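You operate a simulated robot arm through the tools that you are given. There is no shell and no other tool.

The job below is to be done with a simulated two-armed robot. You get a single attempt, and the scene is never put back.

TASK
Swish the foam off both toys in the bath, then drain the tub.
Fine: the orange ring and the purple rope, back in their places on the grate; the red lever opens the drain; wait till the tub is empty; blue lever stays off.
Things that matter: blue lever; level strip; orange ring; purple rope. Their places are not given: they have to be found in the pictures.

The check looks at the end state, three seconds after you hand in, the way a careful person would. Anything else that was tipped, shoved, dropped, spilled or broken makes it a failure.

THE ROBOT
Two 7-joint arms with fingered hands on one trunk that stands fixed in place. Base frame: the origin is at the foot of the trunk, x ahead of it, y to its left, z up; the work surface is at about z = 0.8. Lengths are in m, angles in degrees, forces in N, time in s.
The left shoulder is at [0.07, 0.172, 1.252], the right one opposite. Each reaches about 1.156 m from its shoulder. Payload 5 kg a hand.
The tool frame of a hand sits at the grasp point between the pads (the TCP): z along the fingers, y along the line on which they close. The tips reach 0.043 m beyond it. The gripper opens to 0.144 m; its body begins 0.05 m behind the TCP. The gripper is a hand of 5 fingers: y runs from the thumb to the fingers, the wrist lies at [-0.021, -0.124, -0.221] in the tool frame, and closing takes about 1.5 s.
Orientation is that of the tool frame in the base frame, as a unit quaternion [w, x, y, z]. With the fingers straight down and the wrist toward the robot, the tool's x, y and z point along [0, 1, 0], [1, 0, 0] and [0, 0, -1] of the base frame.

THE INTERFACE
- The arms move only by the tool play_rows. It takes "left_commands", "right_commands" or both (then of equal length, played together; a hand with none holds still); each is a list of rows, each an object of numbers (a shift or turn left out is 0, a gripper value left out holds the last): "tx", "ty", "tz": the shift along the tool's x, y, z in m; "ax", "ay", "az": the turn, a rotation vector about the tool's x, y, z in rad; "grip": the finger opening in m, from 0 to 0.144. In form: [{"tx": .., "ty": .., "tz": .., "ax": .., "ay": .., "az": .., "grip": ..}, ...]. A call has 1 to 20 rows; each row shifts and turns the commanded pose from where the row before left it, along the tool's axes as they then stand. Each row takes 0.2 s and may step no farther than 0.05 m and 8.6 degrees from the row before; otherwise, or with a gripper value out of range, the whole call is refused. A pose out of reach is approached as far as the arm can. The call stops where the force on the tool passes 50 N (or 10 N more than at its start, if that is more) or the arm is blocked; 0.2 s more then pass. Each finger travels about 0.045 m/s and halts on what it meets, pressing with about 26 N; the grip force reading is that of the motor and also rises with nothing between the fingers. The clock runs only during rows and for 0.2 s after the last one: add rows that do not move to give the fingers time. It gives the time, the measured TCP pose, the force on the tool (base axes), the opening and the grip force at its end, in the units of the frame above (readings bear some noise), with the torque about the TCP (base axes, N m) and any sound that the robot's microphone picked up, and new pictures: "pictures" is both (left out), scene, wrist or none (wrist: the cameras of the hands that moved).
- Cameras (640 x 400 px; columns grow to the right, rows downward): "scene" is now at [0.127, -0.0509, 1.5015]; the picture's right is [-0.54, -0.84, 0.00], its down [-0.36, 0.23, -0.90] and it looks along [0.76, -0.49, -0.43] (base axes); focal length 281 px, centre (320, 200). "left" rides on the left gripper at [-0.086, -0.108, -0.168] in its tool frame; the picture's right is [-0.80, -0.28, 0.53], its down [0.54, -0.73, 0.42] and it looks along [0.27, 0.63, 0.73] (tool axes); focal length 275 px, centre (320, 200). "right" rides on the right gripper at [0.086, -0.109, -0.168] in its tool frame; the picture's right is [-0.80, 0.28, -0.53], its down [-0.54, -0.73, 0.42] and it looks along [-0.27, 0.63, 0.73] (tool axes); focal length 275 px, centre (320, 200).
- slide_trunk(by): slides the trunk up (or, below 0, down) by that many m; the arms and the scene camera ride with it, the base frame stays. It gives what a move gives, with no picture.
- preshape(shape, hand): the hand has 5 fingers and takes this shape, open, in about a second: jaw (thumb against the fingers, like two jaws); tri (thumb and two fingers); tip (a fingertip pinch); poke (one finger out to press); point (the index stretched); flat (the hand flat); cup (the hand cupped); fist (a fist). The gripper value then closes the fingers along that shape, each until it touches; the sizes above hold for jaw. It gives what a move gives, with no picture.
- head_to(pan, tilt): turns the head with the scene camera to pan (to the left, within 86 degrees either way) and tilt (down, from -29 to 69), counted from straight ahead of the robot. It gives what a move gives, and a new picture of the scene camera.
- measure_at(camera, pixels): there is no depth. For up to 12 entries [column, row, z] of the newest picture of that camera ("zoom" is the newest enlarged one), the place [x, y] in the base frame at which the ray of that pixel passes the height z, good to about 0.003 m. The clock stands still meanwhile.
- zoom(camera, box): a new picture of the part [left, top, right, bottom] of that camera's present view, enlarged. The clock stands still meanwhile.
- hand_in(): hands the job in; it is judged then, once.

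Open the grippers and draw the arms clear of the work before you hand the job in, unless the task says otherwise.

The tools are called as name(argument=value, ...) on one line, values as JSON. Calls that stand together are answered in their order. play_rows: Moves the arms, as the interface text tells. Its arguments: {"type":"object","properties":{"left_commands":{"type":"array","items":{"type":"object","properties":{"tx":{"type":"number"},"ty":{"type":"number"},"tz":{"type":"number"},"ax":{"type":"number"},"ay":{"type":"number"},"az":{"type":"number"},"grip":{"type":"number"}}}},"right_commands":{"type":"array","items":{"type":"object","properties":{"tx":{"type":"number"},"ty":{"type":"number"},"tz":{"type":"number"},"ax":{"type":"number"},"ay":{"type":"number"},"az":{"type":"number"},"grip":{"type":"number"}}}},"pictures":{"type":"string","enum":["both","scene","wrist","none"]}},"required":[]} The other tools are called the same way: slide_trunk (by) moves the trunk up or down; preshape (shape, hand) gives the hand a shape; head_to (pan, tilt) turns the head that bears the scene camera; measure_at (camera, pixels) gives the place at which the rays of pixels pass given heights; zoom (camera, box) takes an enlarged picture of a part of a camera's view; hand_in () hands the job in.

At the start:

```text
time_s: 0.0
left_eef_pos: [0.7013, -0.0509, 1.3724]
left_orientation: [0.0, 0.707, 0.707, 0.0]
left_force: [-0.1, 0.3, -0.9]
left_moment: [0.0, -0.01, 0.0]
left_gripper_width: 0.1439
left_gripper_force: 0.1
left_shape: jaw
right_eef_pos: [0.4784, -0.5023, 1.2759]
right_orientation: [0.0, 0.707, 0.708, 0.0]
right_force: [0.1, 0.5, -0.3]
right_moment: [0.04, 0.02, 0.01]
right_gripper_width: 0.1437
right_gripper_force: 0.0
right_shape: jaw
trunk travel left (down, up): [-0.35, 0.59]
head pan, tilt (commanded): [-32.9, 25.3]
```

scene: 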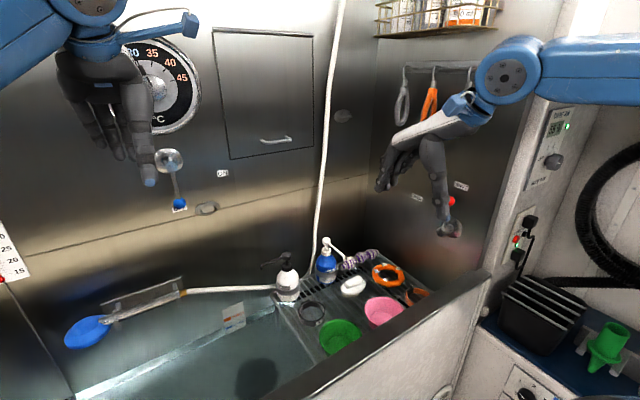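
right: 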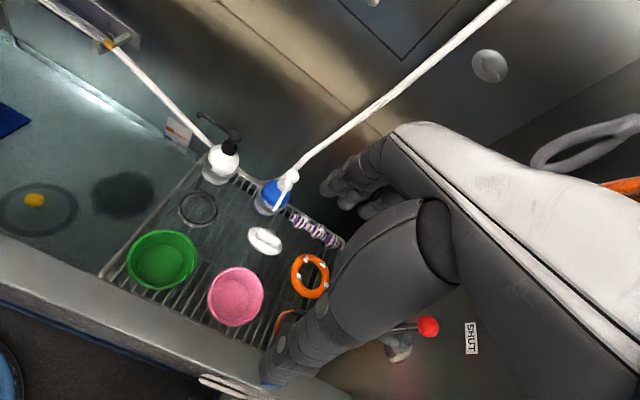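
left: 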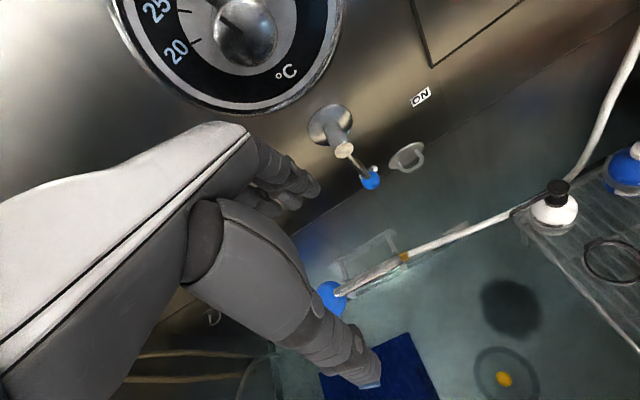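

The scene shows a steel tub with a grate at its right end; the orange ring (387,275) and purple rope (358,260) lie on the grate, the blue lever hangs at (178,203), and a red knob is at (452,202). I'll zoom in to look at these in detail.

zoom(camera="scene", box=[260, 230, 460, 355])

zoom(camera="right", box=[160, 160, 480, 360])

zoom(camera="scene", box=[370, 50, 630, 270])

zoom(camera="left", box=[280, 60, 640, 290])

```text
3.20 times, centred on (360, 292) of scene
```

zoom: 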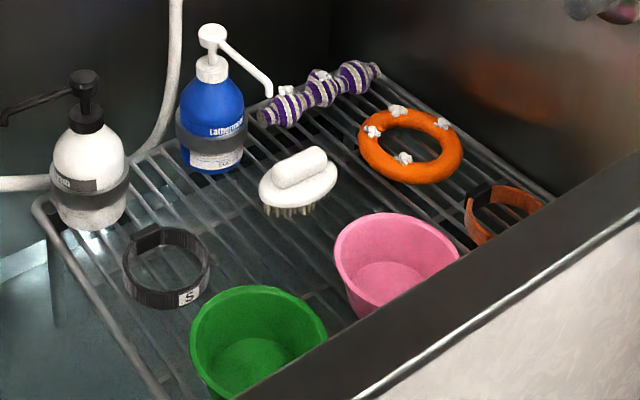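

```text
2.00 times, centred on (320, 260) of right
```

zoom: 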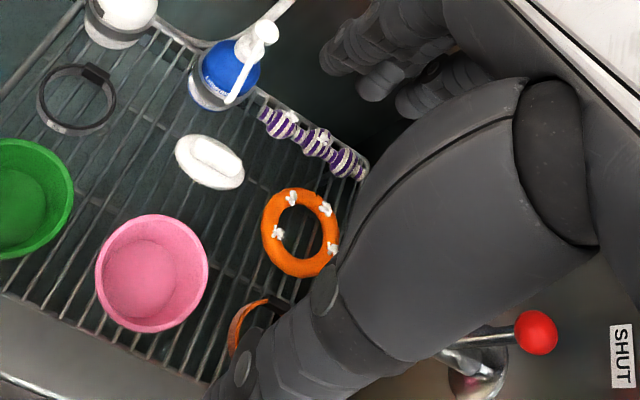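

```text
1.82 times, centred on (500, 160) of scene
```

zoom: 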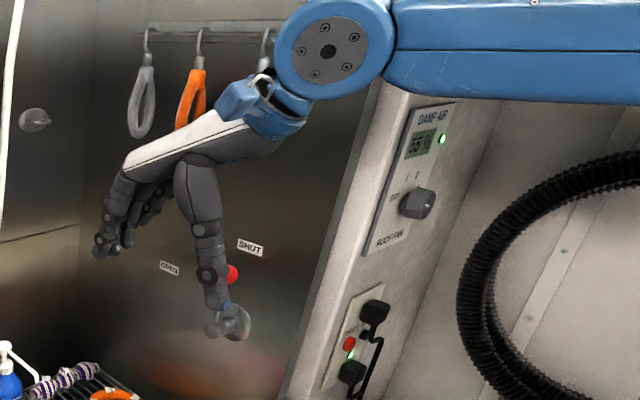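

```text
1.74 times, centred on (460, 175) of left
```

zoom: 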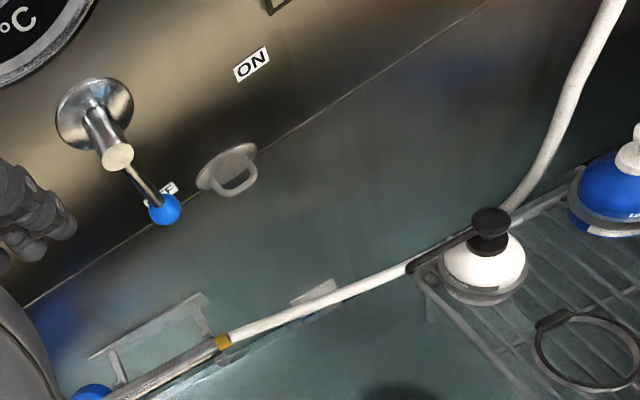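

The red lever on the end wall is now near SHUT with OPEN to the left; toys have white foam blobs. I'll turn the head to see the whole tub, level strip and water.

head_to(pan=0, tilt=45)

head_to(pan=-45, tilt=50)

head_to(pan=40, tilt=40)

```text
time_s: 1.0
left_eef_pos: [0.7009, -0.0508, 1.3715]
left_orientation: [0.0, 0.707, 0.707, 0.0]
left_force: [-0.5, -0.3, 0.0]
left_moment: [0.0, 0.0, 0.0]
left_gripper_width: 0.1435
left_gripper_force: 0.0
left_shape: jaw
right_eef_pos: [0.4789, -0.5026, 1.2757]
right_orientation: [0.0, 0.707, 0.707, 0.0]
right_force: [0.1, 0.9, 0.0]
right_moment: [-0.01, -0.02, 0.0]
right_gripper_width: 0.1439
right_gripper_force: 0.0
right_shape: jaw
trunk travel left (down, up): [-0.35, 0.59]
head pan, tilt (commanded): [0.0, 45.0]
```

scene: 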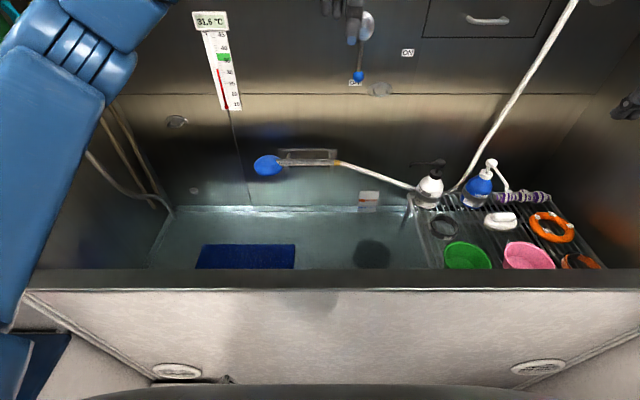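

```text
time_s: 2.1
left_eef_pos: [0.7002, -0.0501, 1.3712]
left_orientation: [-0.001, 0.707, 0.707, 0.0]
left_force: [-0.3, 0.9, -0.9]
left_moment: [0.01, -0.01, 0.03]
left_gripper_width: 0.1437
left_gripper_force: 0.0
left_shape: jaw
right_eef_pos: [0.4773, -0.5033, 1.2769]
right_orientation: [0.0, 0.707, 0.707, 0.0]
right_force: [-0.8, 0.3, -0.1]
right_moment: [0.01, 0.0, 0.01]
right_gripper_width: 0.1439
right_gripper_force: 0.0
right_shape: jaw
trunk travel left (down, up): [-0.35, 0.59]
head pan, tilt (commanded): [-45.0, 50.0]
```

scene: 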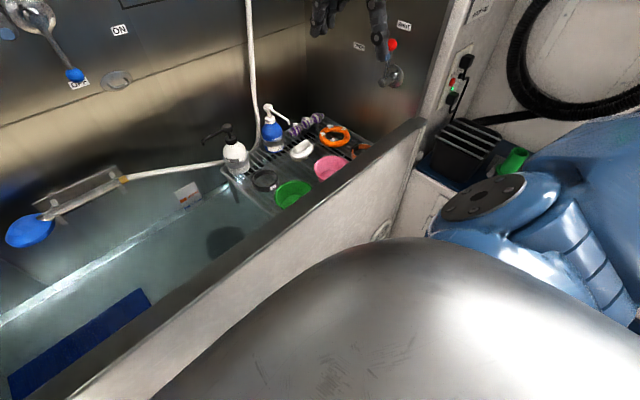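

```text
time_s: 3.7
left_eef_pos: [0.7, -0.05, 1.3712]
left_orientation: [0.0, 0.708, 0.707, 0.001]
left_force: [-0.8, 0.1, 0.7]
left_moment: [0.03, 0.0, -0.01]
left_gripper_width: 0.1439
left_gripper_force: 0.1
left_shape: jaw
right_eef_pos: [0.4787, -0.5022, 1.275]
right_orientation: [0.0, 0.707, 0.708, 0.0]
right_force: [0.3, 0.1, -0.2]
right_moment: [-0.01, -0.02, -0.01]
right_gripper_width: 0.1438
right_gripper_force: 0.0
right_shape: jaw
trunk travel left (down, up): [-0.35, 0.59]
head pan, tilt (commanded): [40.0, 40.0]
```

scene: 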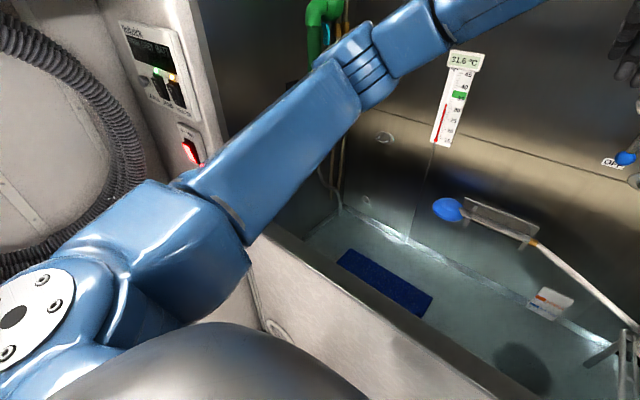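

The tub's water, the blue mat, the strip at (548,302) and the thermometer are seen. I'll turn the head to face the tub middle/grate and zoom in for measurement.

head_to(pan=-18, tilt=48)

zoom(camera="scene", box=[320, 120, 560, 270])

zoom(camera="scene", box=[120, 120, 360, 270])

```text
time_s: 5.0
left_eef_pos: [0.6999, -0.0516, 1.371]
left_orientation: [0.001, 0.707, 0.707, 0.001]
left_force: [0.1, -0.8, 0.1]
left_moment: [0.0, 0.03, 0.0]
left_gripper_width: 0.1435
left_gripper_force: 0.0
left_shape: jaw
right_eef_pos: [0.4792, -0.5014, 1.2756]
right_orientation: [0.0, 0.708, 0.707, 0.0]
right_force: [-0.3, 0.8, 0.5]
right_moment: [0.03, 0.0, 0.02]
right_gripper_width: 0.1436
right_gripper_force: 0.1
right_shape: jaw
trunk travel left (down, up): [-0.35, 0.59]
head pan, tilt (commanded): [-18.0, 48.0]
```

scene: 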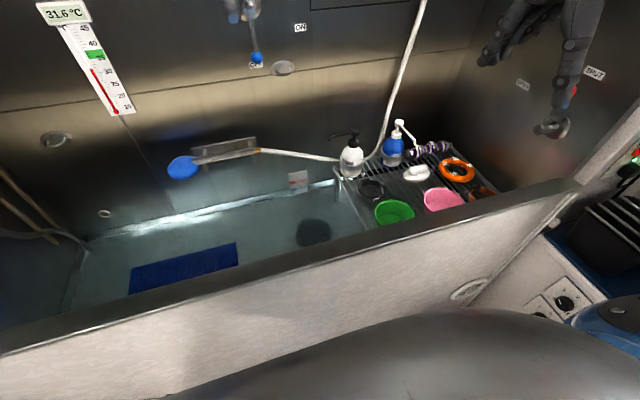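

```text
2.67 times, centred on (440, 195) of scene
```

zoom: 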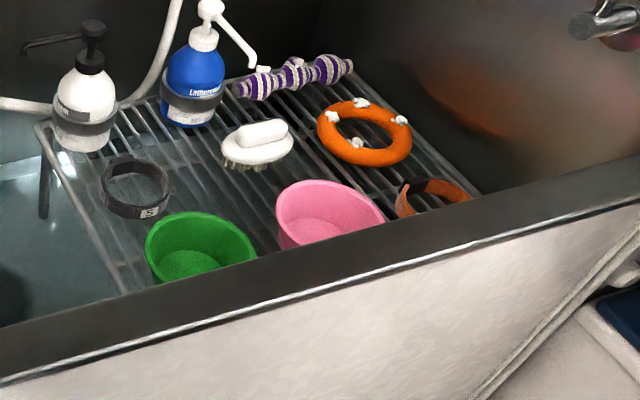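

```text
2.67 times, centred on (240, 195) of scene
```

zoom: 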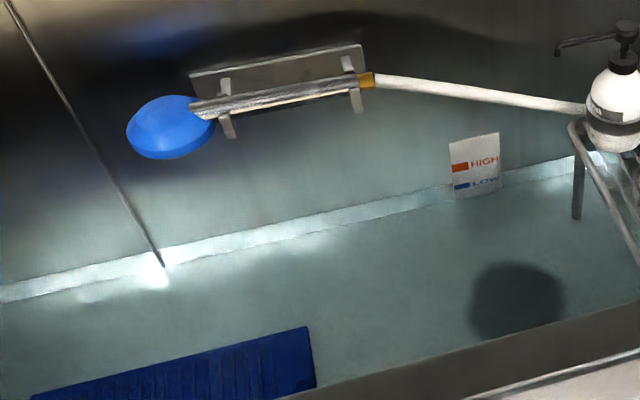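

The ring centre is at about (457,170) in the scene and (311,276) in the right camera; I'll measure at several heights in both to find the depth by crossing rays.

measure_at(camera="scene", pixels=[[457, 170, 0.7], [457, 170, 0.8], [457, 170, 0.9], [429, 149, 0.7], [429, 149, 0.8], [429, 149, 0.9], [340, 180, 0.7], [340, 180, 0.8], [340, 180, 0.9], [580, 184, 0.8], [580, 184, 0.9], [580, 184, 1.0]])

measure_at(camera="right", pixels=[[310, 277, 0.7], [310, 277, 0.8], [310, 277, 0.9], [315, 231, 0.7], [315, 231, 0.8], [315, 231, 0.9], [237, 172, 0.7], [237, 172, 0.8], [237, 172, 0.9]])

zoom(camera="right", box=[80, 120, 400, 320])

```text
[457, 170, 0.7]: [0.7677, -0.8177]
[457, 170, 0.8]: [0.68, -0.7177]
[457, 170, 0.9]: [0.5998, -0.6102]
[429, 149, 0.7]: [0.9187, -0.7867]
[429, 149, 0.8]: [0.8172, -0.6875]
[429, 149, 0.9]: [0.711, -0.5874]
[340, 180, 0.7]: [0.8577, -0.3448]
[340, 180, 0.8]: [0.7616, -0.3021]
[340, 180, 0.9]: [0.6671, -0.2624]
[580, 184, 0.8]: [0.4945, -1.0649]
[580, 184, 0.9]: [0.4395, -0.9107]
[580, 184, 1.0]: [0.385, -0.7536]
```

```text
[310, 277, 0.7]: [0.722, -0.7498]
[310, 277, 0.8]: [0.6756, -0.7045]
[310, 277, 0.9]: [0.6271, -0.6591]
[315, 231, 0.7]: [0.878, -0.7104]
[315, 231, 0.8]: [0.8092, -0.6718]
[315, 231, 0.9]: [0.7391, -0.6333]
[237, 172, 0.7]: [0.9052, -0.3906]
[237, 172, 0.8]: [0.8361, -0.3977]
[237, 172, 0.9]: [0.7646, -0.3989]
```

```text
2.00 times, centred on (240, 220) of right
```

zoom: 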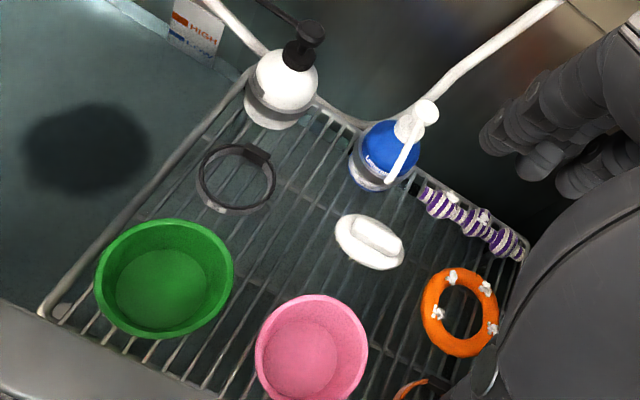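

The crossing rays put the ring at about (0.667,-0.700,0.815) and the rope at (0.797,-0.667,0.82). Next I need the tub rim's height, so I zoom on the rim in the right camera and the left camera.

zoom(camera="right", box=[0, 200, 320, 400])

measure_at(camera="scene", pixels=[[440, 210, 0.8], [440, 210, 0.9], [440, 210, 1.0], [440, 228, 0.8], [440, 228, 0.9], [440, 228, 1.0], [298, 180, 0.6], [298, 180, 0.7], [298, 180, 0.8], [298, 187, 0.6], [298, 187, 0.7], [298, 187, 0.8]])

zoom(camera="right", box=[0, 0, 320, 200])

zoom(camera="left", box=[320, 200, 640, 400])

```text
2.00 times, centred on (160, 300) of right
```

zoom: 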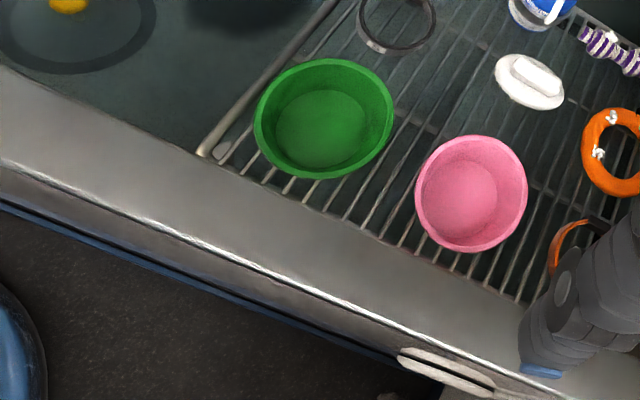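

```text
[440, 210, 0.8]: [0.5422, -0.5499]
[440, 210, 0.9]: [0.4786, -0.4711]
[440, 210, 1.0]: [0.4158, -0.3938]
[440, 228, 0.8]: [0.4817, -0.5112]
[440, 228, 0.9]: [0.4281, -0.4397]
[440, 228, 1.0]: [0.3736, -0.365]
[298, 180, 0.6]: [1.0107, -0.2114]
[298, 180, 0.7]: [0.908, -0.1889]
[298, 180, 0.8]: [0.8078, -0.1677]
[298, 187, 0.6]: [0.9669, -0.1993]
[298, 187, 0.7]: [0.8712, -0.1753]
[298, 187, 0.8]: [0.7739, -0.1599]
```

```text
2.00 times, centred on (160, 100) of right
```

zoom: 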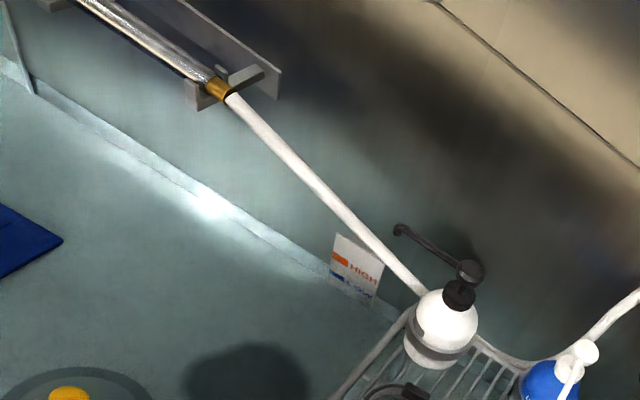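

```text
2.00 times, centred on (480, 300) of left
```

zoom: 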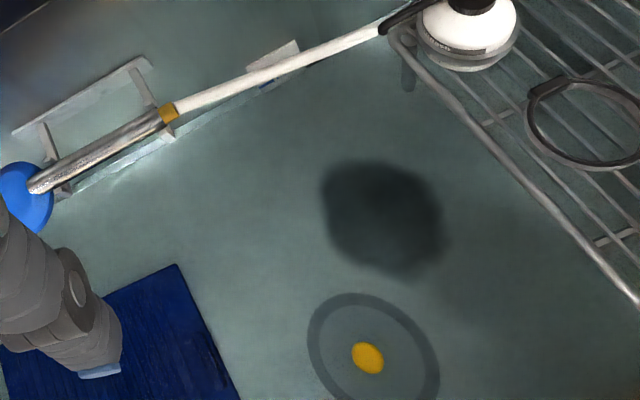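

I need matching rim points from the right camera: inner edge near (100,276) and outer edge near (100,321). I also measure the water surface edge near the level strip.

measure_at(camera="right", pixels=[[100, 276, 0.8], [100, 276, 0.9], [100, 276, 1.0], [100, 321, 0.8], [100, 321, 0.9], [100, 321, 1.0], [182, 143, 0.6], [182, 143, 0.7], [182, 143, 0.8], [102, 276, 0.8], [202, 176, 0.8], [202, 176, 0.7]])

measure_at(camera="left", pixels=[[466, 222, 0.6], [466, 222, 0.7], [466, 222, 0.8], [505, 378, 0.5], [505, 378, 0.6], [505, 378, 0.7], [515, 218, 0.8], [510, 308, 0.5], [510, 308, 0.6], [510, 308, 0.7]])

measure_at(camera="scene", pixels=[[313, 232, 0.5], [313, 232, 0.6], [313, 232, 0.7], [290, 189, 0.7], [290, 189, 0.8], [289, 173, 0.7], [289, 173, 0.8], [90, 235, 0.7], [90, 235, 0.8]])

```text
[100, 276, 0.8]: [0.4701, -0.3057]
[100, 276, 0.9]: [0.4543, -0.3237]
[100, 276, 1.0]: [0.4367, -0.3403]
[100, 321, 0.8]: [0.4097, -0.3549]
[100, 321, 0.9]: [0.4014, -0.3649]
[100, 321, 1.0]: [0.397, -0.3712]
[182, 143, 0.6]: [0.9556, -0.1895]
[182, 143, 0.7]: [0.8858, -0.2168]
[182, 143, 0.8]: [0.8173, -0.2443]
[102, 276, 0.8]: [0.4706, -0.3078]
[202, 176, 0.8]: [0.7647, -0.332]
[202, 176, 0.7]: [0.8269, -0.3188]
```

```text
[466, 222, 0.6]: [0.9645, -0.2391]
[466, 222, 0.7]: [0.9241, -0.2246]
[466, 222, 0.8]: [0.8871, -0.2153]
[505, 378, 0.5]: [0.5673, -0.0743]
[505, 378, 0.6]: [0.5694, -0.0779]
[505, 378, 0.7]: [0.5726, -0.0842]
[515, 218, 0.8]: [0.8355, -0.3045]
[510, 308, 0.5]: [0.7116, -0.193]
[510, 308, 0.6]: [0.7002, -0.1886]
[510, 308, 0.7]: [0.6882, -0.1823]
```

```text
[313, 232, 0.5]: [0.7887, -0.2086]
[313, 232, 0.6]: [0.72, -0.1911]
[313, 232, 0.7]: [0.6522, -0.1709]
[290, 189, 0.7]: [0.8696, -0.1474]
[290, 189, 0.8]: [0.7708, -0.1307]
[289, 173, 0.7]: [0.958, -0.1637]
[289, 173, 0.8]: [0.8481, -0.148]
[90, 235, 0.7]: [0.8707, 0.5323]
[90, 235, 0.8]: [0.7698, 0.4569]
```

The rim works out at z≈0.953, x 0.40–0.445. Now I look closely at the level strip and waterline, and the red lever and blue lever.

zoom(camera="scene", box=[260, 150, 340, 200])

zoom(camera="scene", box=[480, 40, 640, 140])

zoom(camera="right", box=[140, 90, 236, 150])

zoom(camera="right", box=[340, 250, 540, 375])

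```text
8.00 times, centred on (300, 175) of scene
```

zoom: 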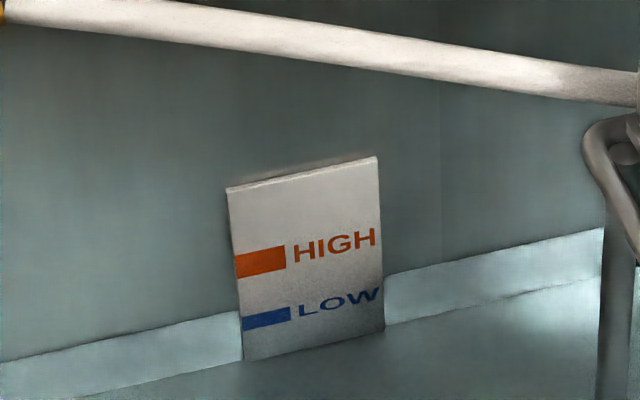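

```text
4.00 times, centred on (560, 90) of scene
```

zoom: 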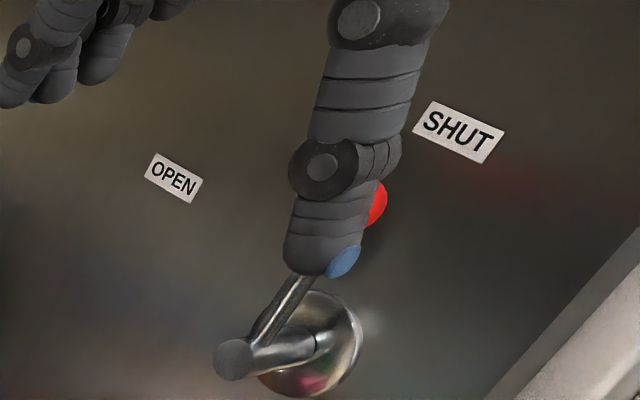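

```text
6.67 times, centred on (188, 120) of right
```

zoom: 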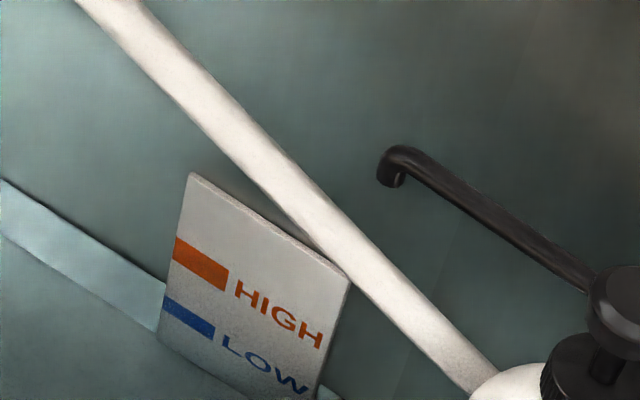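

```text
3.20 times, centred on (440, 312) of right
```

zoom: 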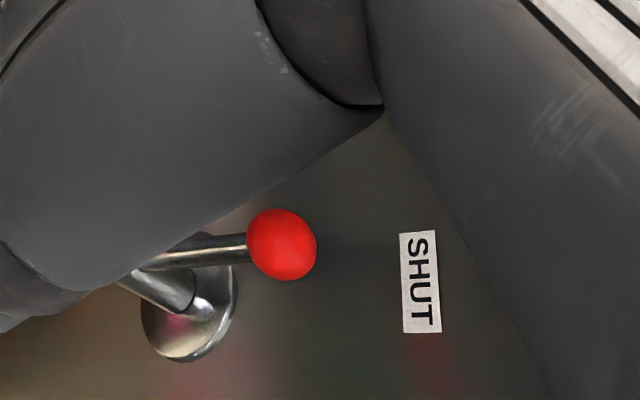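

The strip shows HIGH and LOW marks with the waterline near its bottom, and the red lever's ball sits on the SHUT side. Before raising the trunk for a steeper arm angle over the rim (z≈0.953), I check what is overhead.

head_to(pan=-20, tilt=-10)

head_to(pan=-60, tilt=20)

```text
time_s: 6.2
left_eef_pos: [0.7007, -0.0516, 1.3718]
left_orientation: [0.0, 0.707, 0.707, 0.0]
left_force: [0.6, 0.3, 0.2]
left_moment: [0.0, -0.02, 0.01]
left_gripper_width: 0.1437
left_gripper_force: 0.0
left_shape: jaw
right_eef_pos: [0.4783, -0.5022, 1.2758]
right_orientation: [0.0, 0.707, 0.707, 0.0]
right_force: [0.3, 0.8, 0.0]
right_moment: [-0.02, 0.02, -0.01]
right_gripper_width: 0.1438
right_gripper_force: 0.0
right_shape: jaw
trunk travel left (down, up): [-0.35, 0.59]
head pan, tilt (commanded): [-20.0, -10.0]
```

scene: 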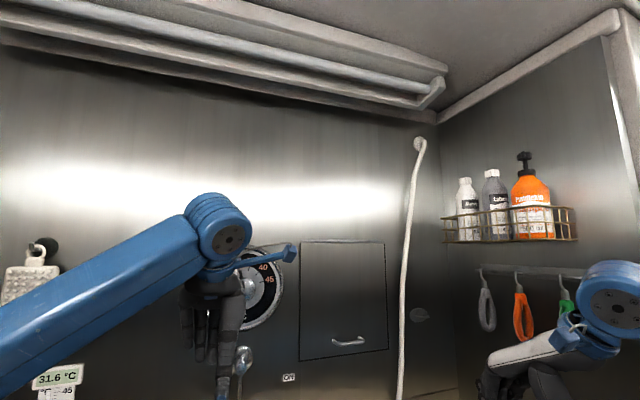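

```text
time_s: 7.3
left_eef_pos: [0.6996, -0.0511, 1.3719]
left_orientation: [0.0, 0.707, 0.707, 0.0]
left_force: [0.1, 0.1, 0.1]
left_moment: [-0.03, -0.01, -0.02]
left_gripper_width: 0.1439
left_gripper_force: 0.1
left_shape: jaw
right_eef_pos: [0.478, -0.5026, 1.276]
right_orientation: [0.0, 0.707, 0.708, 0.0]
right_force: [-0.1, -0.4, -0.1]
right_moment: [-0.01, -0.02, 0.01]
right_gripper_width: 0.1436
right_gripper_force: 0.0
right_shape: jaw
trunk travel left (down, up): [-0.35, 0.59]
head pan, tilt (commanded): [-60.0, 20.0]
```

scene: 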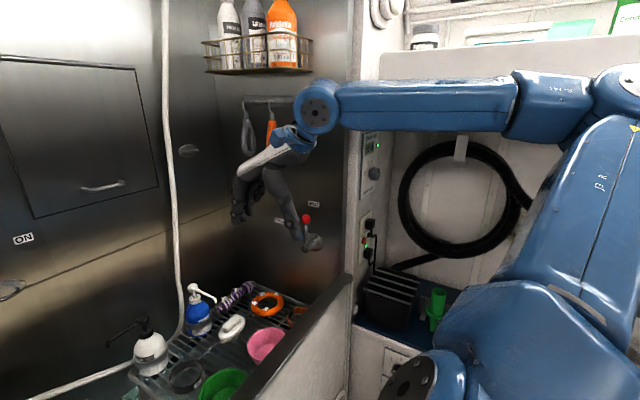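

The red ball shows at (307,218) in this scene view and (428,326) in the right camera; I measure both to locate the lever before moving the right arm near it.

zoom(camera="scene", box=[220, 130, 380, 330])

measure_at(camera="scene", pixels=[[307, 218, 1.2], [307, 218, 1.1], [307, 218, 1.0], [313, 244, 1.1], [313, 244, 1.0], [313, 244, 0.9], [315, 204, 1.1], [315, 204, 1.2], [280, 221, 1.1], [280, 221, 1.2]])

measure_at(camera="right", pixels=[[428, 326, 1.2], [428, 326, 1.1], [428, 326, 1.0], [398, 348, 1.1], [398, 348, 1.0], [398, 348, 0.9], [471, 338, 1.1], [471, 338, 1.2]])

```text
2.00 times, centred on (300, 230) of scene
```

zoom: 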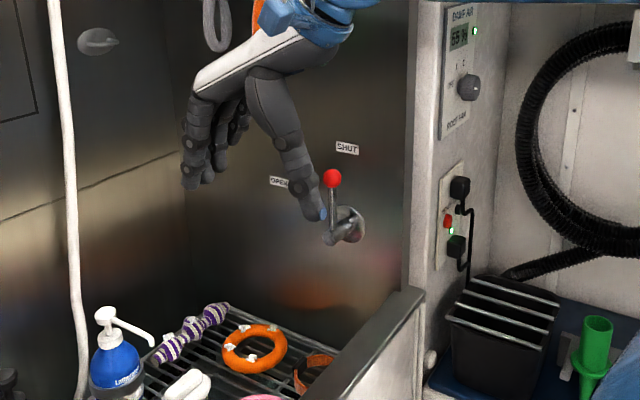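

```text
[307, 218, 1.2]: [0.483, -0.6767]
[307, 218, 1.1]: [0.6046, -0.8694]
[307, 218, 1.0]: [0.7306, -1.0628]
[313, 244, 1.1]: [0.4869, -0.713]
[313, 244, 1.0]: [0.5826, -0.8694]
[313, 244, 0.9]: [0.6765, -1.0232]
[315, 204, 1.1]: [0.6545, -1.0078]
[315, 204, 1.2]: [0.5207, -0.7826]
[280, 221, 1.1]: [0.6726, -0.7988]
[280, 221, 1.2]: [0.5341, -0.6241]
```

```text
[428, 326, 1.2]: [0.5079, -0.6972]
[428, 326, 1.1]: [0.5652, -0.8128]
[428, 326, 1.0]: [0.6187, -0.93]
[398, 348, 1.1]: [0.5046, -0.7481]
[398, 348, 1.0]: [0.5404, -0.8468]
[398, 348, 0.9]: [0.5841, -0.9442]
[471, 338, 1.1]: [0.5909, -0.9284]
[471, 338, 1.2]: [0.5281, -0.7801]
```

The end wall is at y≈-0.79, lever pivot about (0.53,-0.79,1.06), ball about (0.53,-0.745,1.16), OPEN label forward at (0.67,-0.79,1.10). Now I measure the other items on the grate and the ring/rope extents in the right view.

measure_at(camera="right", pixels=[[310, 254, 0.815], [311, 299, 0.815], [291, 280, 0.815], [330, 276, 0.815], [292, 218, 0.82], [340, 244, 0.82], [265, 241, 0.82], [236, 296, 0.87], [161, 259, 0.87], [285, 325, 0.82], [344, 241, 0.8], [105, 277, 0.8]])

zoom(camera="right", box=[230, 180, 358, 340])

zoom(camera="scene", box=[180, 270, 340, 370])

```text
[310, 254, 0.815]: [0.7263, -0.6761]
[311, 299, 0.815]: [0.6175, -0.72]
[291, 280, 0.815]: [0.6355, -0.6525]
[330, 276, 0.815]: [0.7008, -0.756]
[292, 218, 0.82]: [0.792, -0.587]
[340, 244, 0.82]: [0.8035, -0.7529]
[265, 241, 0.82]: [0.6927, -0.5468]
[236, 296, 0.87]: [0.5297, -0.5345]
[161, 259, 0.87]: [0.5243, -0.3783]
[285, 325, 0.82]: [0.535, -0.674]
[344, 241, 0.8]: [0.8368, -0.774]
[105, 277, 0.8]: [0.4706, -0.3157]
```

```text
2.50 times, centred on (294, 260) of right
```

zoom: 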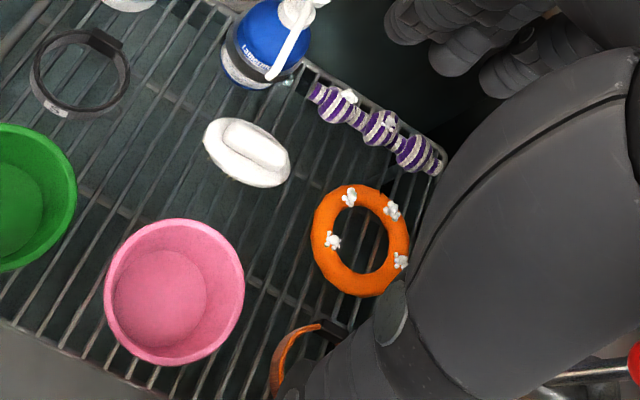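

```text
4.00 times, centred on (260, 320) of scene
```

zoom: 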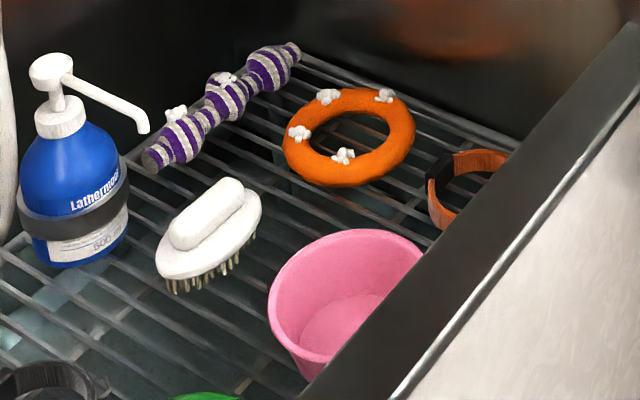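

The ring is about 0.12 m across centred near (0.670,-0.702), and the rope lies along y at x≈0.798 from y -0.587 to -0.753. I move the right hand forward over the tub to see how the forearm lies relative to the lever.

play_rows(right_commands=[{"ty": 0.025, "tx": 0.003, "tz": 0.015}, {"ty": 0.025, "tx": 0.003, "tz": 0.015}, {"ty": 0.025, "tx": 0.003, "tz": 0.015}, {"ty": 0.025, "tx": 0.003, "tz": 0.015}, {"ty": 0.025, "tx": 0.003, "tz": 0.015}, {"ty": 0.025, "tx": 0.003, "tz": 0.015}, {"ty": 0.025, "tx": 0.003, "tz": 0.015}, {"ty": 0.025, "tx": 0.003, "tz": 0.015}])

```text
time_s: 9.1
left_eef_pos: [0.7023, -0.0509, 1.3718]
left_orientation: [0.0, 0.707, 0.707, 0.0]
left_force: [0.1, 1.1, -0.3]
left_moment: [-0.03, 0.03, 0.02]
left_gripper_width: 0.1436
left_gripper_force: 0.1
left_shape: jaw
right_eef_pos: [0.6798, -0.4784, 1.1541]
right_orientation: [0.0, 0.707, 0.707, -0.001]
right_force: [-0.2, 0.0, -0.4]
right_moment: [0.0, 0.0, 0.0]
right_gripper_width: 0.1439
right_gripper_force: 0.0
right_shape: jaw
trunk travel left (down, up): [-0.35, 0.59]
head pan, tilt (commanded): [-60.0, 20.0]
```

scene: 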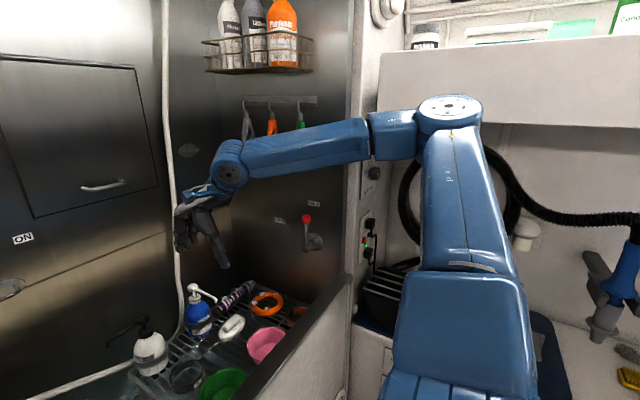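
right: 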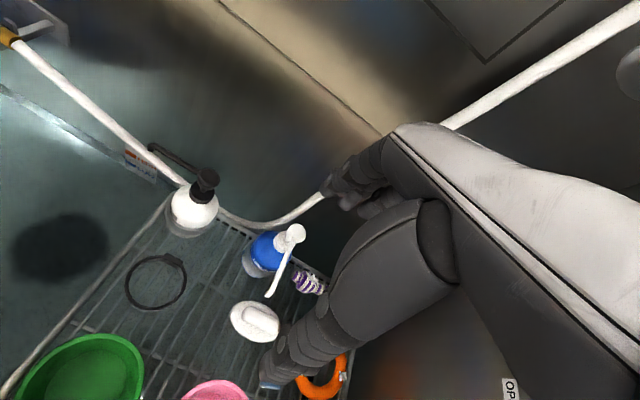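

The elbow rides high, with the forearm well clear of the lever. I raise the trunk 0.12 m for a steeper forearm over the rim and set the right hand to the tri shape, so that two fingers can go inside the ring's hole.

slide_trunk(by=0.12)

preshape(hand="right", shape="tri")

head_to(pan=-40, tilt=35)

play_rows(right_commands=[{"tz": 0.02}, {"tz": 0.02}, {"tz": 0.02}, {"tz": 0.02}])

```text
time_s: 10.6
left_eef_pos: [0.7009, -0.0503, 1.4906]
left_orientation: [0.0, 0.707, 0.707, -0.001]
left_force: [0.3, 0.3, -1.0]
left_moment: [-0.02, 0.0, 0.03]
left_gripper_width: 0.1437
left_gripper_force: 0.1
left_shape: jaw
right_eef_pos: [0.6792, -0.4791, 1.2742]
right_orientation: [0.0, 0.707, 0.707, 0.0]
right_force: [0.0, 0.0, 0.6]
right_moment: [0.02, 0.0, -0.03]
right_gripper_width: 0.1436
right_gripper_force: 0.1
right_shape: jaw
trunk travel left (down, up): [-0.47, 0.47]
head pan, tilt (commanded): [-60.0, 20.0]
```

```text
time_s: 11.5
left_eef_pos: [0.7003, -0.0507, 1.4921]
left_orientation: [0.0, 0.707, 0.708, 0.0]
left_force: [-0.2, 0.9, 0.3]
left_moment: [-0.02, -0.01, -0.02]
left_gripper_width: 0.1437
left_gripper_force: 0.1
left_shape: jaw
right_eef_pos: [0.6791, -0.4779, 1.276]
right_orientation: [-0.001, 0.707, 0.707, 0.001]
right_force: [0.3, 0.1, -0.4]
right_moment: [0.0, -0.03, 0.02]
right_gripper_width: 0.1438
right_gripper_force: 0.2
right_shape: tri
trunk travel left (down, up): [-0.47, 0.47]
head pan, tilt (commanded): [-60.0, 20.0]
```

```text
time_s: 12.3
left_eef_pos: [0.701, -0.0507, 1.4908]
left_orientation: [0.0, 0.707, 0.708, 0.0]
left_force: [-0.8, -0.1, 0.5]
left_moment: [-0.01, -0.02, 0.0]
left_gripper_width: 0.1436
left_gripper_force: 0.0
left_shape: jaw
right_eef_pos: [0.6784, -0.4787, 1.2748]
right_orientation: [0.0, 0.708, 0.707, 0.0]
right_force: [-0.5, -0.1, -0.1]
right_moment: [0.0, 0.02, 0.03]
right_gripper_width: 0.1437
right_gripper_force: 0.0
right_shape: tri
trunk travel left (down, up): [-0.47, 0.47]
head pan, tilt (commanded): [-40.0, 35.0]
```

scene: 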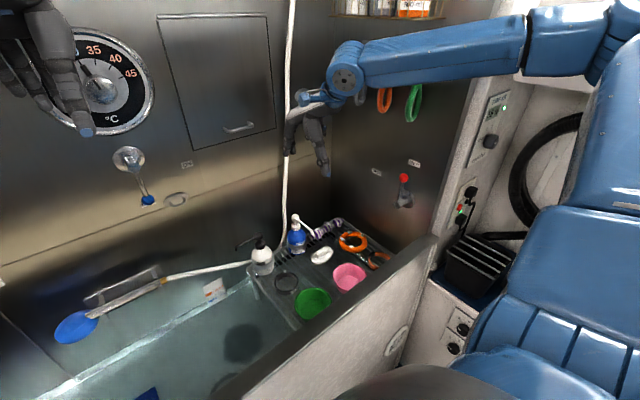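

```text
time_s: 13.3
left_eef_pos: [0.701, -0.0504, 1.4918]
left_orientation: [-0.001, 0.707, 0.707, -0.001]
left_force: [-0.6, -0.2, 0.5]
left_moment: [-0.01, 0.04, 0.01]
left_gripper_width: 0.144
left_gripper_force: 0.0
left_shape: jaw
right_eef_pos: [0.6799, -0.479, 1.1954]
right_orientation: [-0.001, 0.707, 0.708, 0.0]
right_force: [1.3, -0.3, -0.2]
right_moment: [0.06, 0.01, 0.01]
right_gripper_width: 0.1438
right_gripper_force: 0.1
right_shape: tri
trunk travel left (down, up): [-0.47, 0.47]
head pan, tilt (commanded): [-40.0, 35.0]
```

scene: 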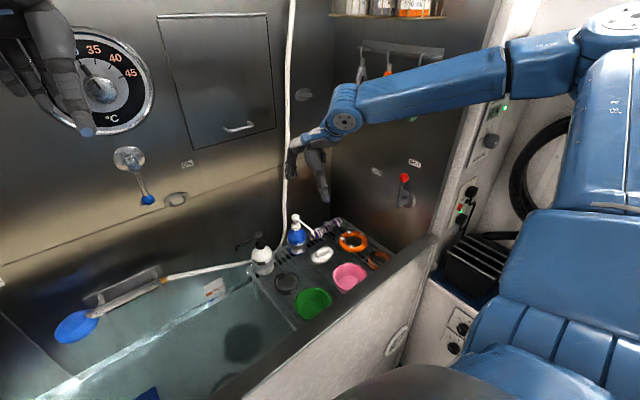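
right: 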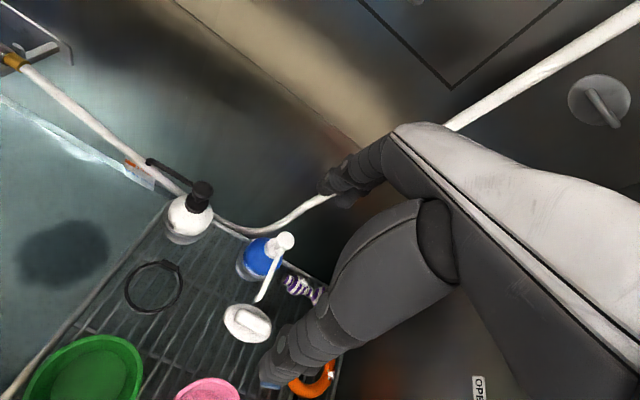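

In the tri shape the thumb is at the near side and two fingers at the far side. I yaw the hand 45° (wrist swings left, away from the lever) and move to hover over the ring's near-left edge at about (0.636,-0.668,1.05).

play_rows(right_commands=[{"az": 0.131}, {"az": 0.131}, {"az": 0.131}, {"az": 0.131}, {"az": 0.131}, {"az": 0.131}, {"tx": -0.0206, "ty": 0.0128, "tz": 0.018}, {"tx": -0.0206, "ty": 0.0128, "tz": 0.018}, {"tx": -0.0206, "ty": 0.0128, "tz": 0.018}, {"tx": -0.0206, "ty": 0.0128, "tz": 0.018}, {"tx": -0.0206, "ty": 0.0128, "tz": 0.018}, {"tx": -0.0206, "ty": 0.0128, "tz": 0.018}, {"tx": -0.0206, "ty": 0.0128, "tz": 0.018}, {"tx": -0.0206, "ty": 0.0128, "tz": 0.018}])

```text
time_s: 16.3
left_eef_pos: [0.7009, -0.051, 1.4923]
left_orientation: [-0.001, 0.706, 0.708, 0.001]
left_force: [0.6, -0.3, 0.3]
left_moment: [0.01, -0.01, 0.03]
left_gripper_width: 0.1435
left_gripper_force: 0.0
left_shape: jaw
right_eef_pos: [0.6362, -0.6687, 1.0508]
right_orientation: [0.0, 0.924, 0.382, 0.001]
right_force: [0.2, 0.0, 1.0]
right_moment: [0.02, 0.01, -0.02]
right_gripper_width: 0.1437
right_gripper_force: 0.0
right_shape: tri
trunk travel left (down, up): [-0.47, 0.47]
head pan, tilt (commanded): [-40.0, 35.0]
```

scene: 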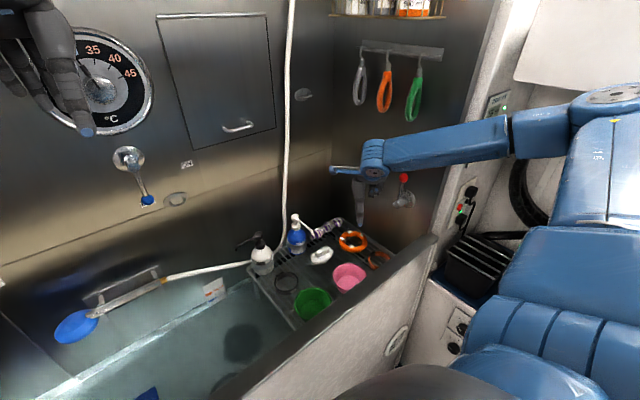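
right: 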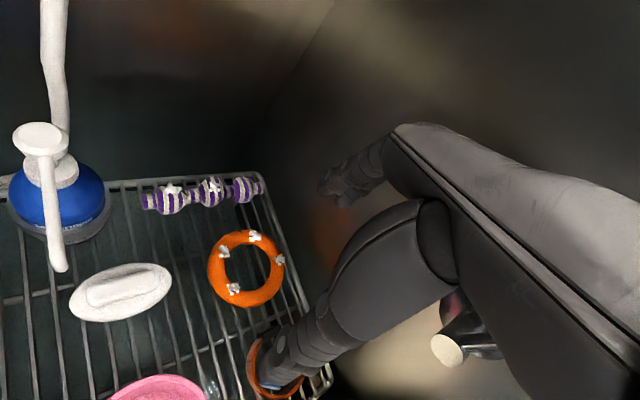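

The ring is now at (246,268) in the wrist view. I zoom and measure the ring and grate again from this closer view.

zoom(camera="right", box=[130, 160, 290, 320])

measure_at(camera="right", pixels=[[246, 268, 0.815], [207, 269, 0.815], [285, 268, 0.815], [246, 229, 0.815], [246, 308, 0.815], [228, 269, 0.815], [269, 269, 0.815], [145, 203, 0.82], [262, 184, 0.82], [207, 192, 0.82], [120, 290, 0.83]])

measure_at(camera="scene", pixels=[[353, 242, 0.815], [353, 242, 0.8], [353, 242, 0.83]])

zoom(camera="scene", box=[270, 190, 430, 290])

```text
2.50 times, centred on (210, 240) of right
```

zoom: 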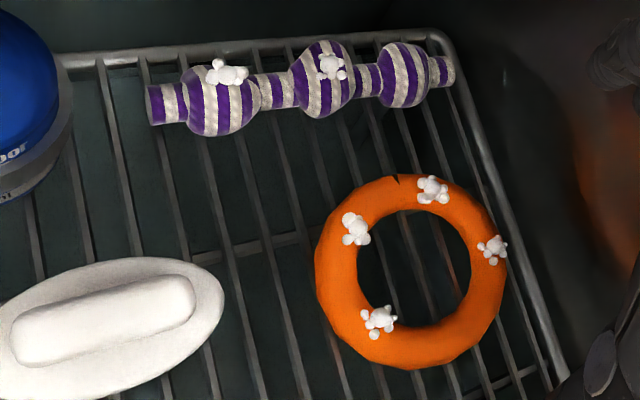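

```text
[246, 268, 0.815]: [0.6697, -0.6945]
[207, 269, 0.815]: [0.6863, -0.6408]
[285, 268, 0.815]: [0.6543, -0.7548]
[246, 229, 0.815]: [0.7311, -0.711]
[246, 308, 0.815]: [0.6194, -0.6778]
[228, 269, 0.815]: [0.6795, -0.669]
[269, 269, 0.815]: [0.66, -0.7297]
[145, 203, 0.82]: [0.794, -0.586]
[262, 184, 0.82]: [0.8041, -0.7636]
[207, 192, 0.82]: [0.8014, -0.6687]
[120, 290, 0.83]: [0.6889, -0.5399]
```

```text
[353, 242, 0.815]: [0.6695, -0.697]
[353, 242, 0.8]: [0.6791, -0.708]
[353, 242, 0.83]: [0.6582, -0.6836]
```

```text
4.00 times, centred on (350, 240) of scene
```

zoom: 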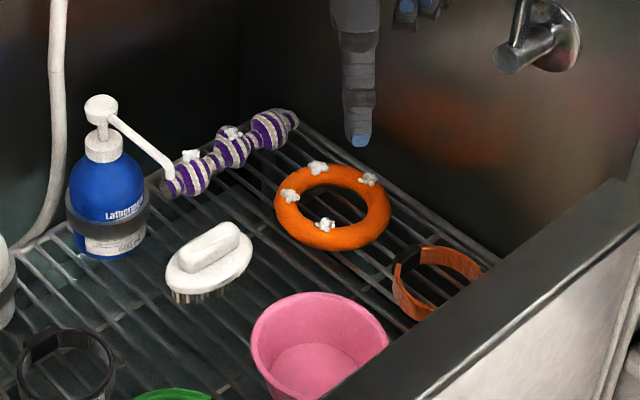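

Foam blobs sit at about 45°, -28°, -90° and 128° around the ring, so the left side (90°) of the tube is free. I yaw 40° more, go over the tube's left side at (0.671,-0.650), narrow to 0.08 and lower to z=0.95.

play_rows(right_commands=[{"az": 0.14, "grip": 0.08}, {"az": 0.14}, {"az": 0.14}, {"az": 0.14}, {"az": 0.138}, {"tx": 0.0183, "ty": -0.0078, "tz": 0.02}, {"tx": 0.0183, "ty": -0.0078, "tz": 0.02}, {"tz": 0.02}, {"tz": 0.02}, {"tz": 0.02}, {}])

```text
time_s: 18.7
left_eef_pos: [0.7006, -0.0511, 1.4923]
left_orientation: [0.001, 0.707, 0.707, 0.0]
left_force: [-0.6, -0.4, -0.2]
left_moment: [0.01, -0.03, 0.01]
left_gripper_width: 0.1436
left_gripper_force: 0.1
left_shape: jaw
right_eef_pos: [0.669, -0.6497, 0.9521]
right_orientation: [0.0, 0.999, 0.044, 0.0]
right_force: [-0.5, -1.5, 0.1]
right_moment: [-0.01, -0.04, -0.01]
right_gripper_width: 0.0806
right_gripper_force: 0.0
right_shape: tri
trunk travel left (down, up): [-0.47, 0.47]
head pan, tilt (commanded): [-40.0, 35.0]
```

scene: 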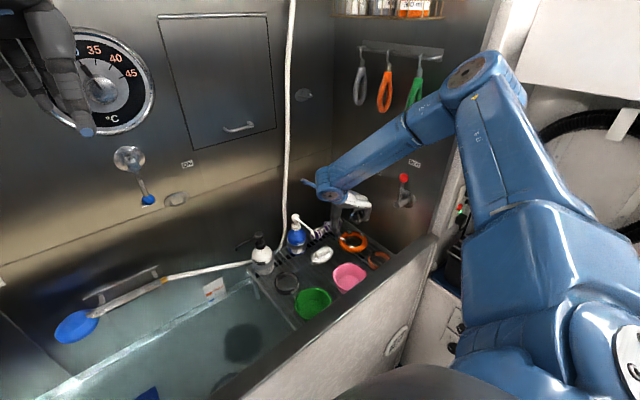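
right: 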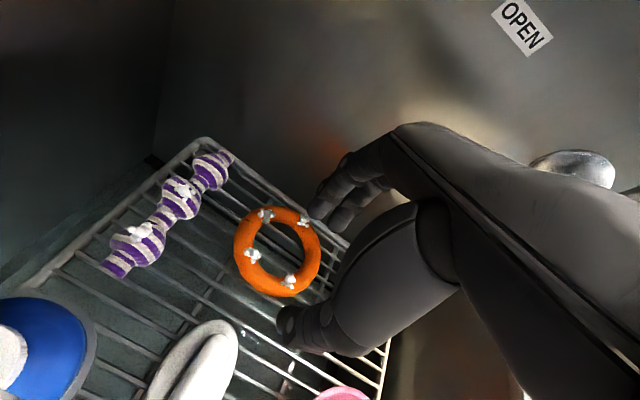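

The ring is seen at (277,252) exactly where expected relative to the TCP, thumb tip at (285,320), fingers at (320,210). I check the brush's nearest end before lowering, since the thumb comes down beside it.

measure_at(camera="right", pixels=[[236, 335, 0.83], [222, 322, 0.83], [190, 345, 0.83], [277, 252, 0.815], [263, 283, 0.815], [234, 250, 0.815], [320, 250, 0.815]])

zoom(camera="right", box=[180, 180, 400, 390])

zoom(camera="scene", box=[270, 170, 430, 290])

```text
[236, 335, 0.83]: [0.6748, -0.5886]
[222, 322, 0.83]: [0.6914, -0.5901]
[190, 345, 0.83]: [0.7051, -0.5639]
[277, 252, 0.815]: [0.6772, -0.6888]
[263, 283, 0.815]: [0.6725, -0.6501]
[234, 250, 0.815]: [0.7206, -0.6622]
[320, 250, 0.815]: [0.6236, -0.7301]
```

```text
1.90 times, centred on (290, 285) of right
```

zoom: 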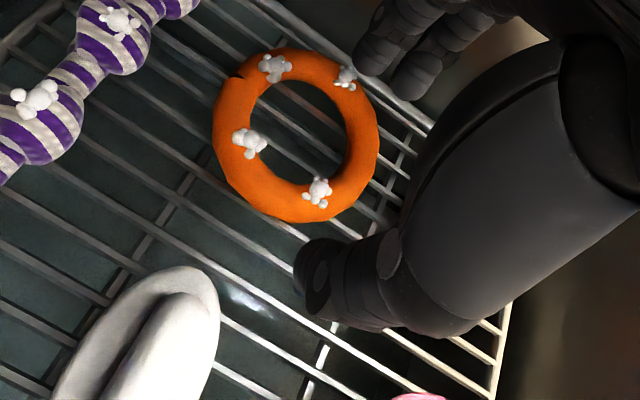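

```text
3.33 times, centred on (350, 230) of scene
```

zoom: 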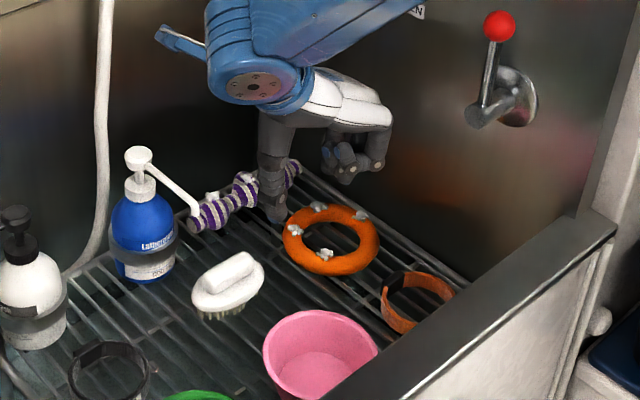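

The brush's end is at y≈-0.59, so I narrow the opening to 0.06, shift 7 mm toward the ring's centre and lower to z≈0.89, then recheck.

play_rows(right_commands=[{"ty": 0.0073, "tx": -0.0016, "grip": 0.06}, {}, {"tz": 0.015}, {"tz": 0.015}, {"tz": 0.015}, {"tz": 0.015}, {}])

zoom(camera="right", box=[160, 180, 400, 390])

zoom(camera="scene", box=[300, 190, 420, 280])

```text
time_s: 20.3
left_eef_pos: [0.7007, -0.0512, 1.4915]
left_orientation: [0.001, 0.707, 0.707, 0.0]
left_force: [-0.9, 0.0, 0.3]
left_moment: [0.04, -0.04, 0.02]
left_gripper_width: 0.1437
left_gripper_force: 0.0
left_shape: jaw
right_eef_pos: [0.6684, -0.6573, 0.8935]
right_orientation: [0.0, 0.999, 0.043, 0.0]
right_force: [-0.2, 0.0, 0.1]
right_moment: [-0.02, -0.02, -0.02]
right_gripper_width: 0.0604
right_gripper_force: 0.1
right_shape: tri
trunk travel left (down, up): [-0.47, 0.47]
head pan, tilt (commanded): [-40.0, 35.0]
```

scene: 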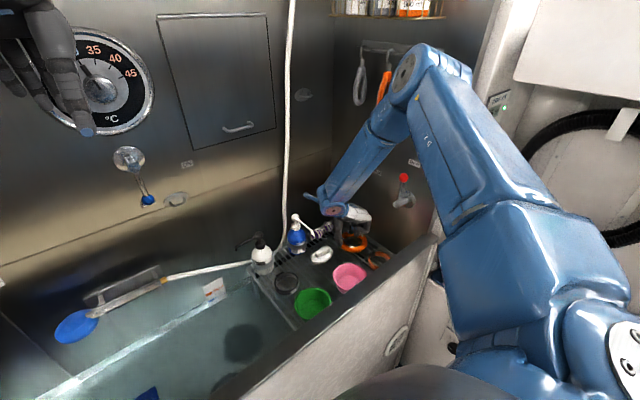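
right: 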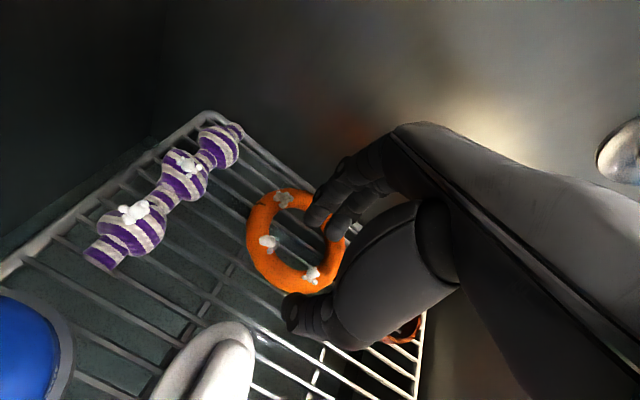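

```text
1.90 times, centred on (280, 285) of right
```

zoom: 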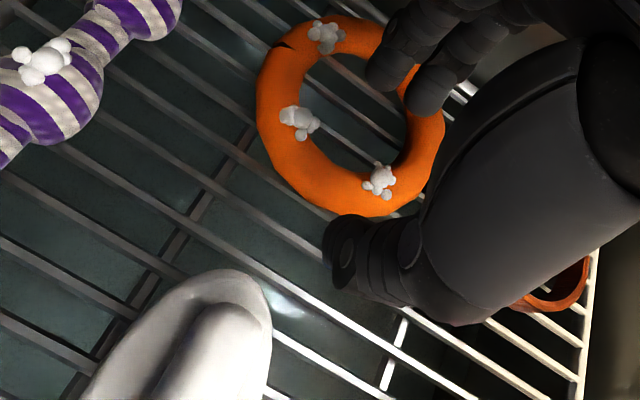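

```text
4.44 times, centred on (360, 235) of scene
```

zoom: 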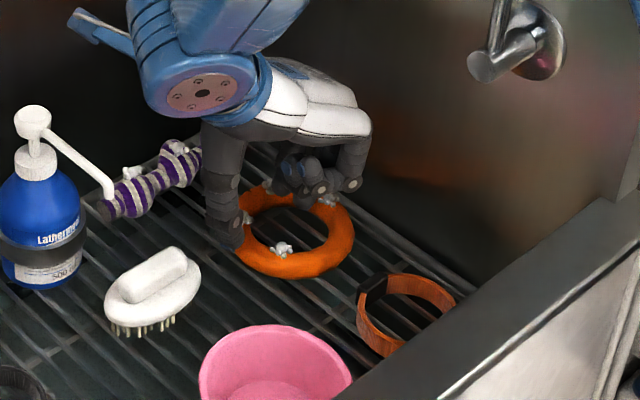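

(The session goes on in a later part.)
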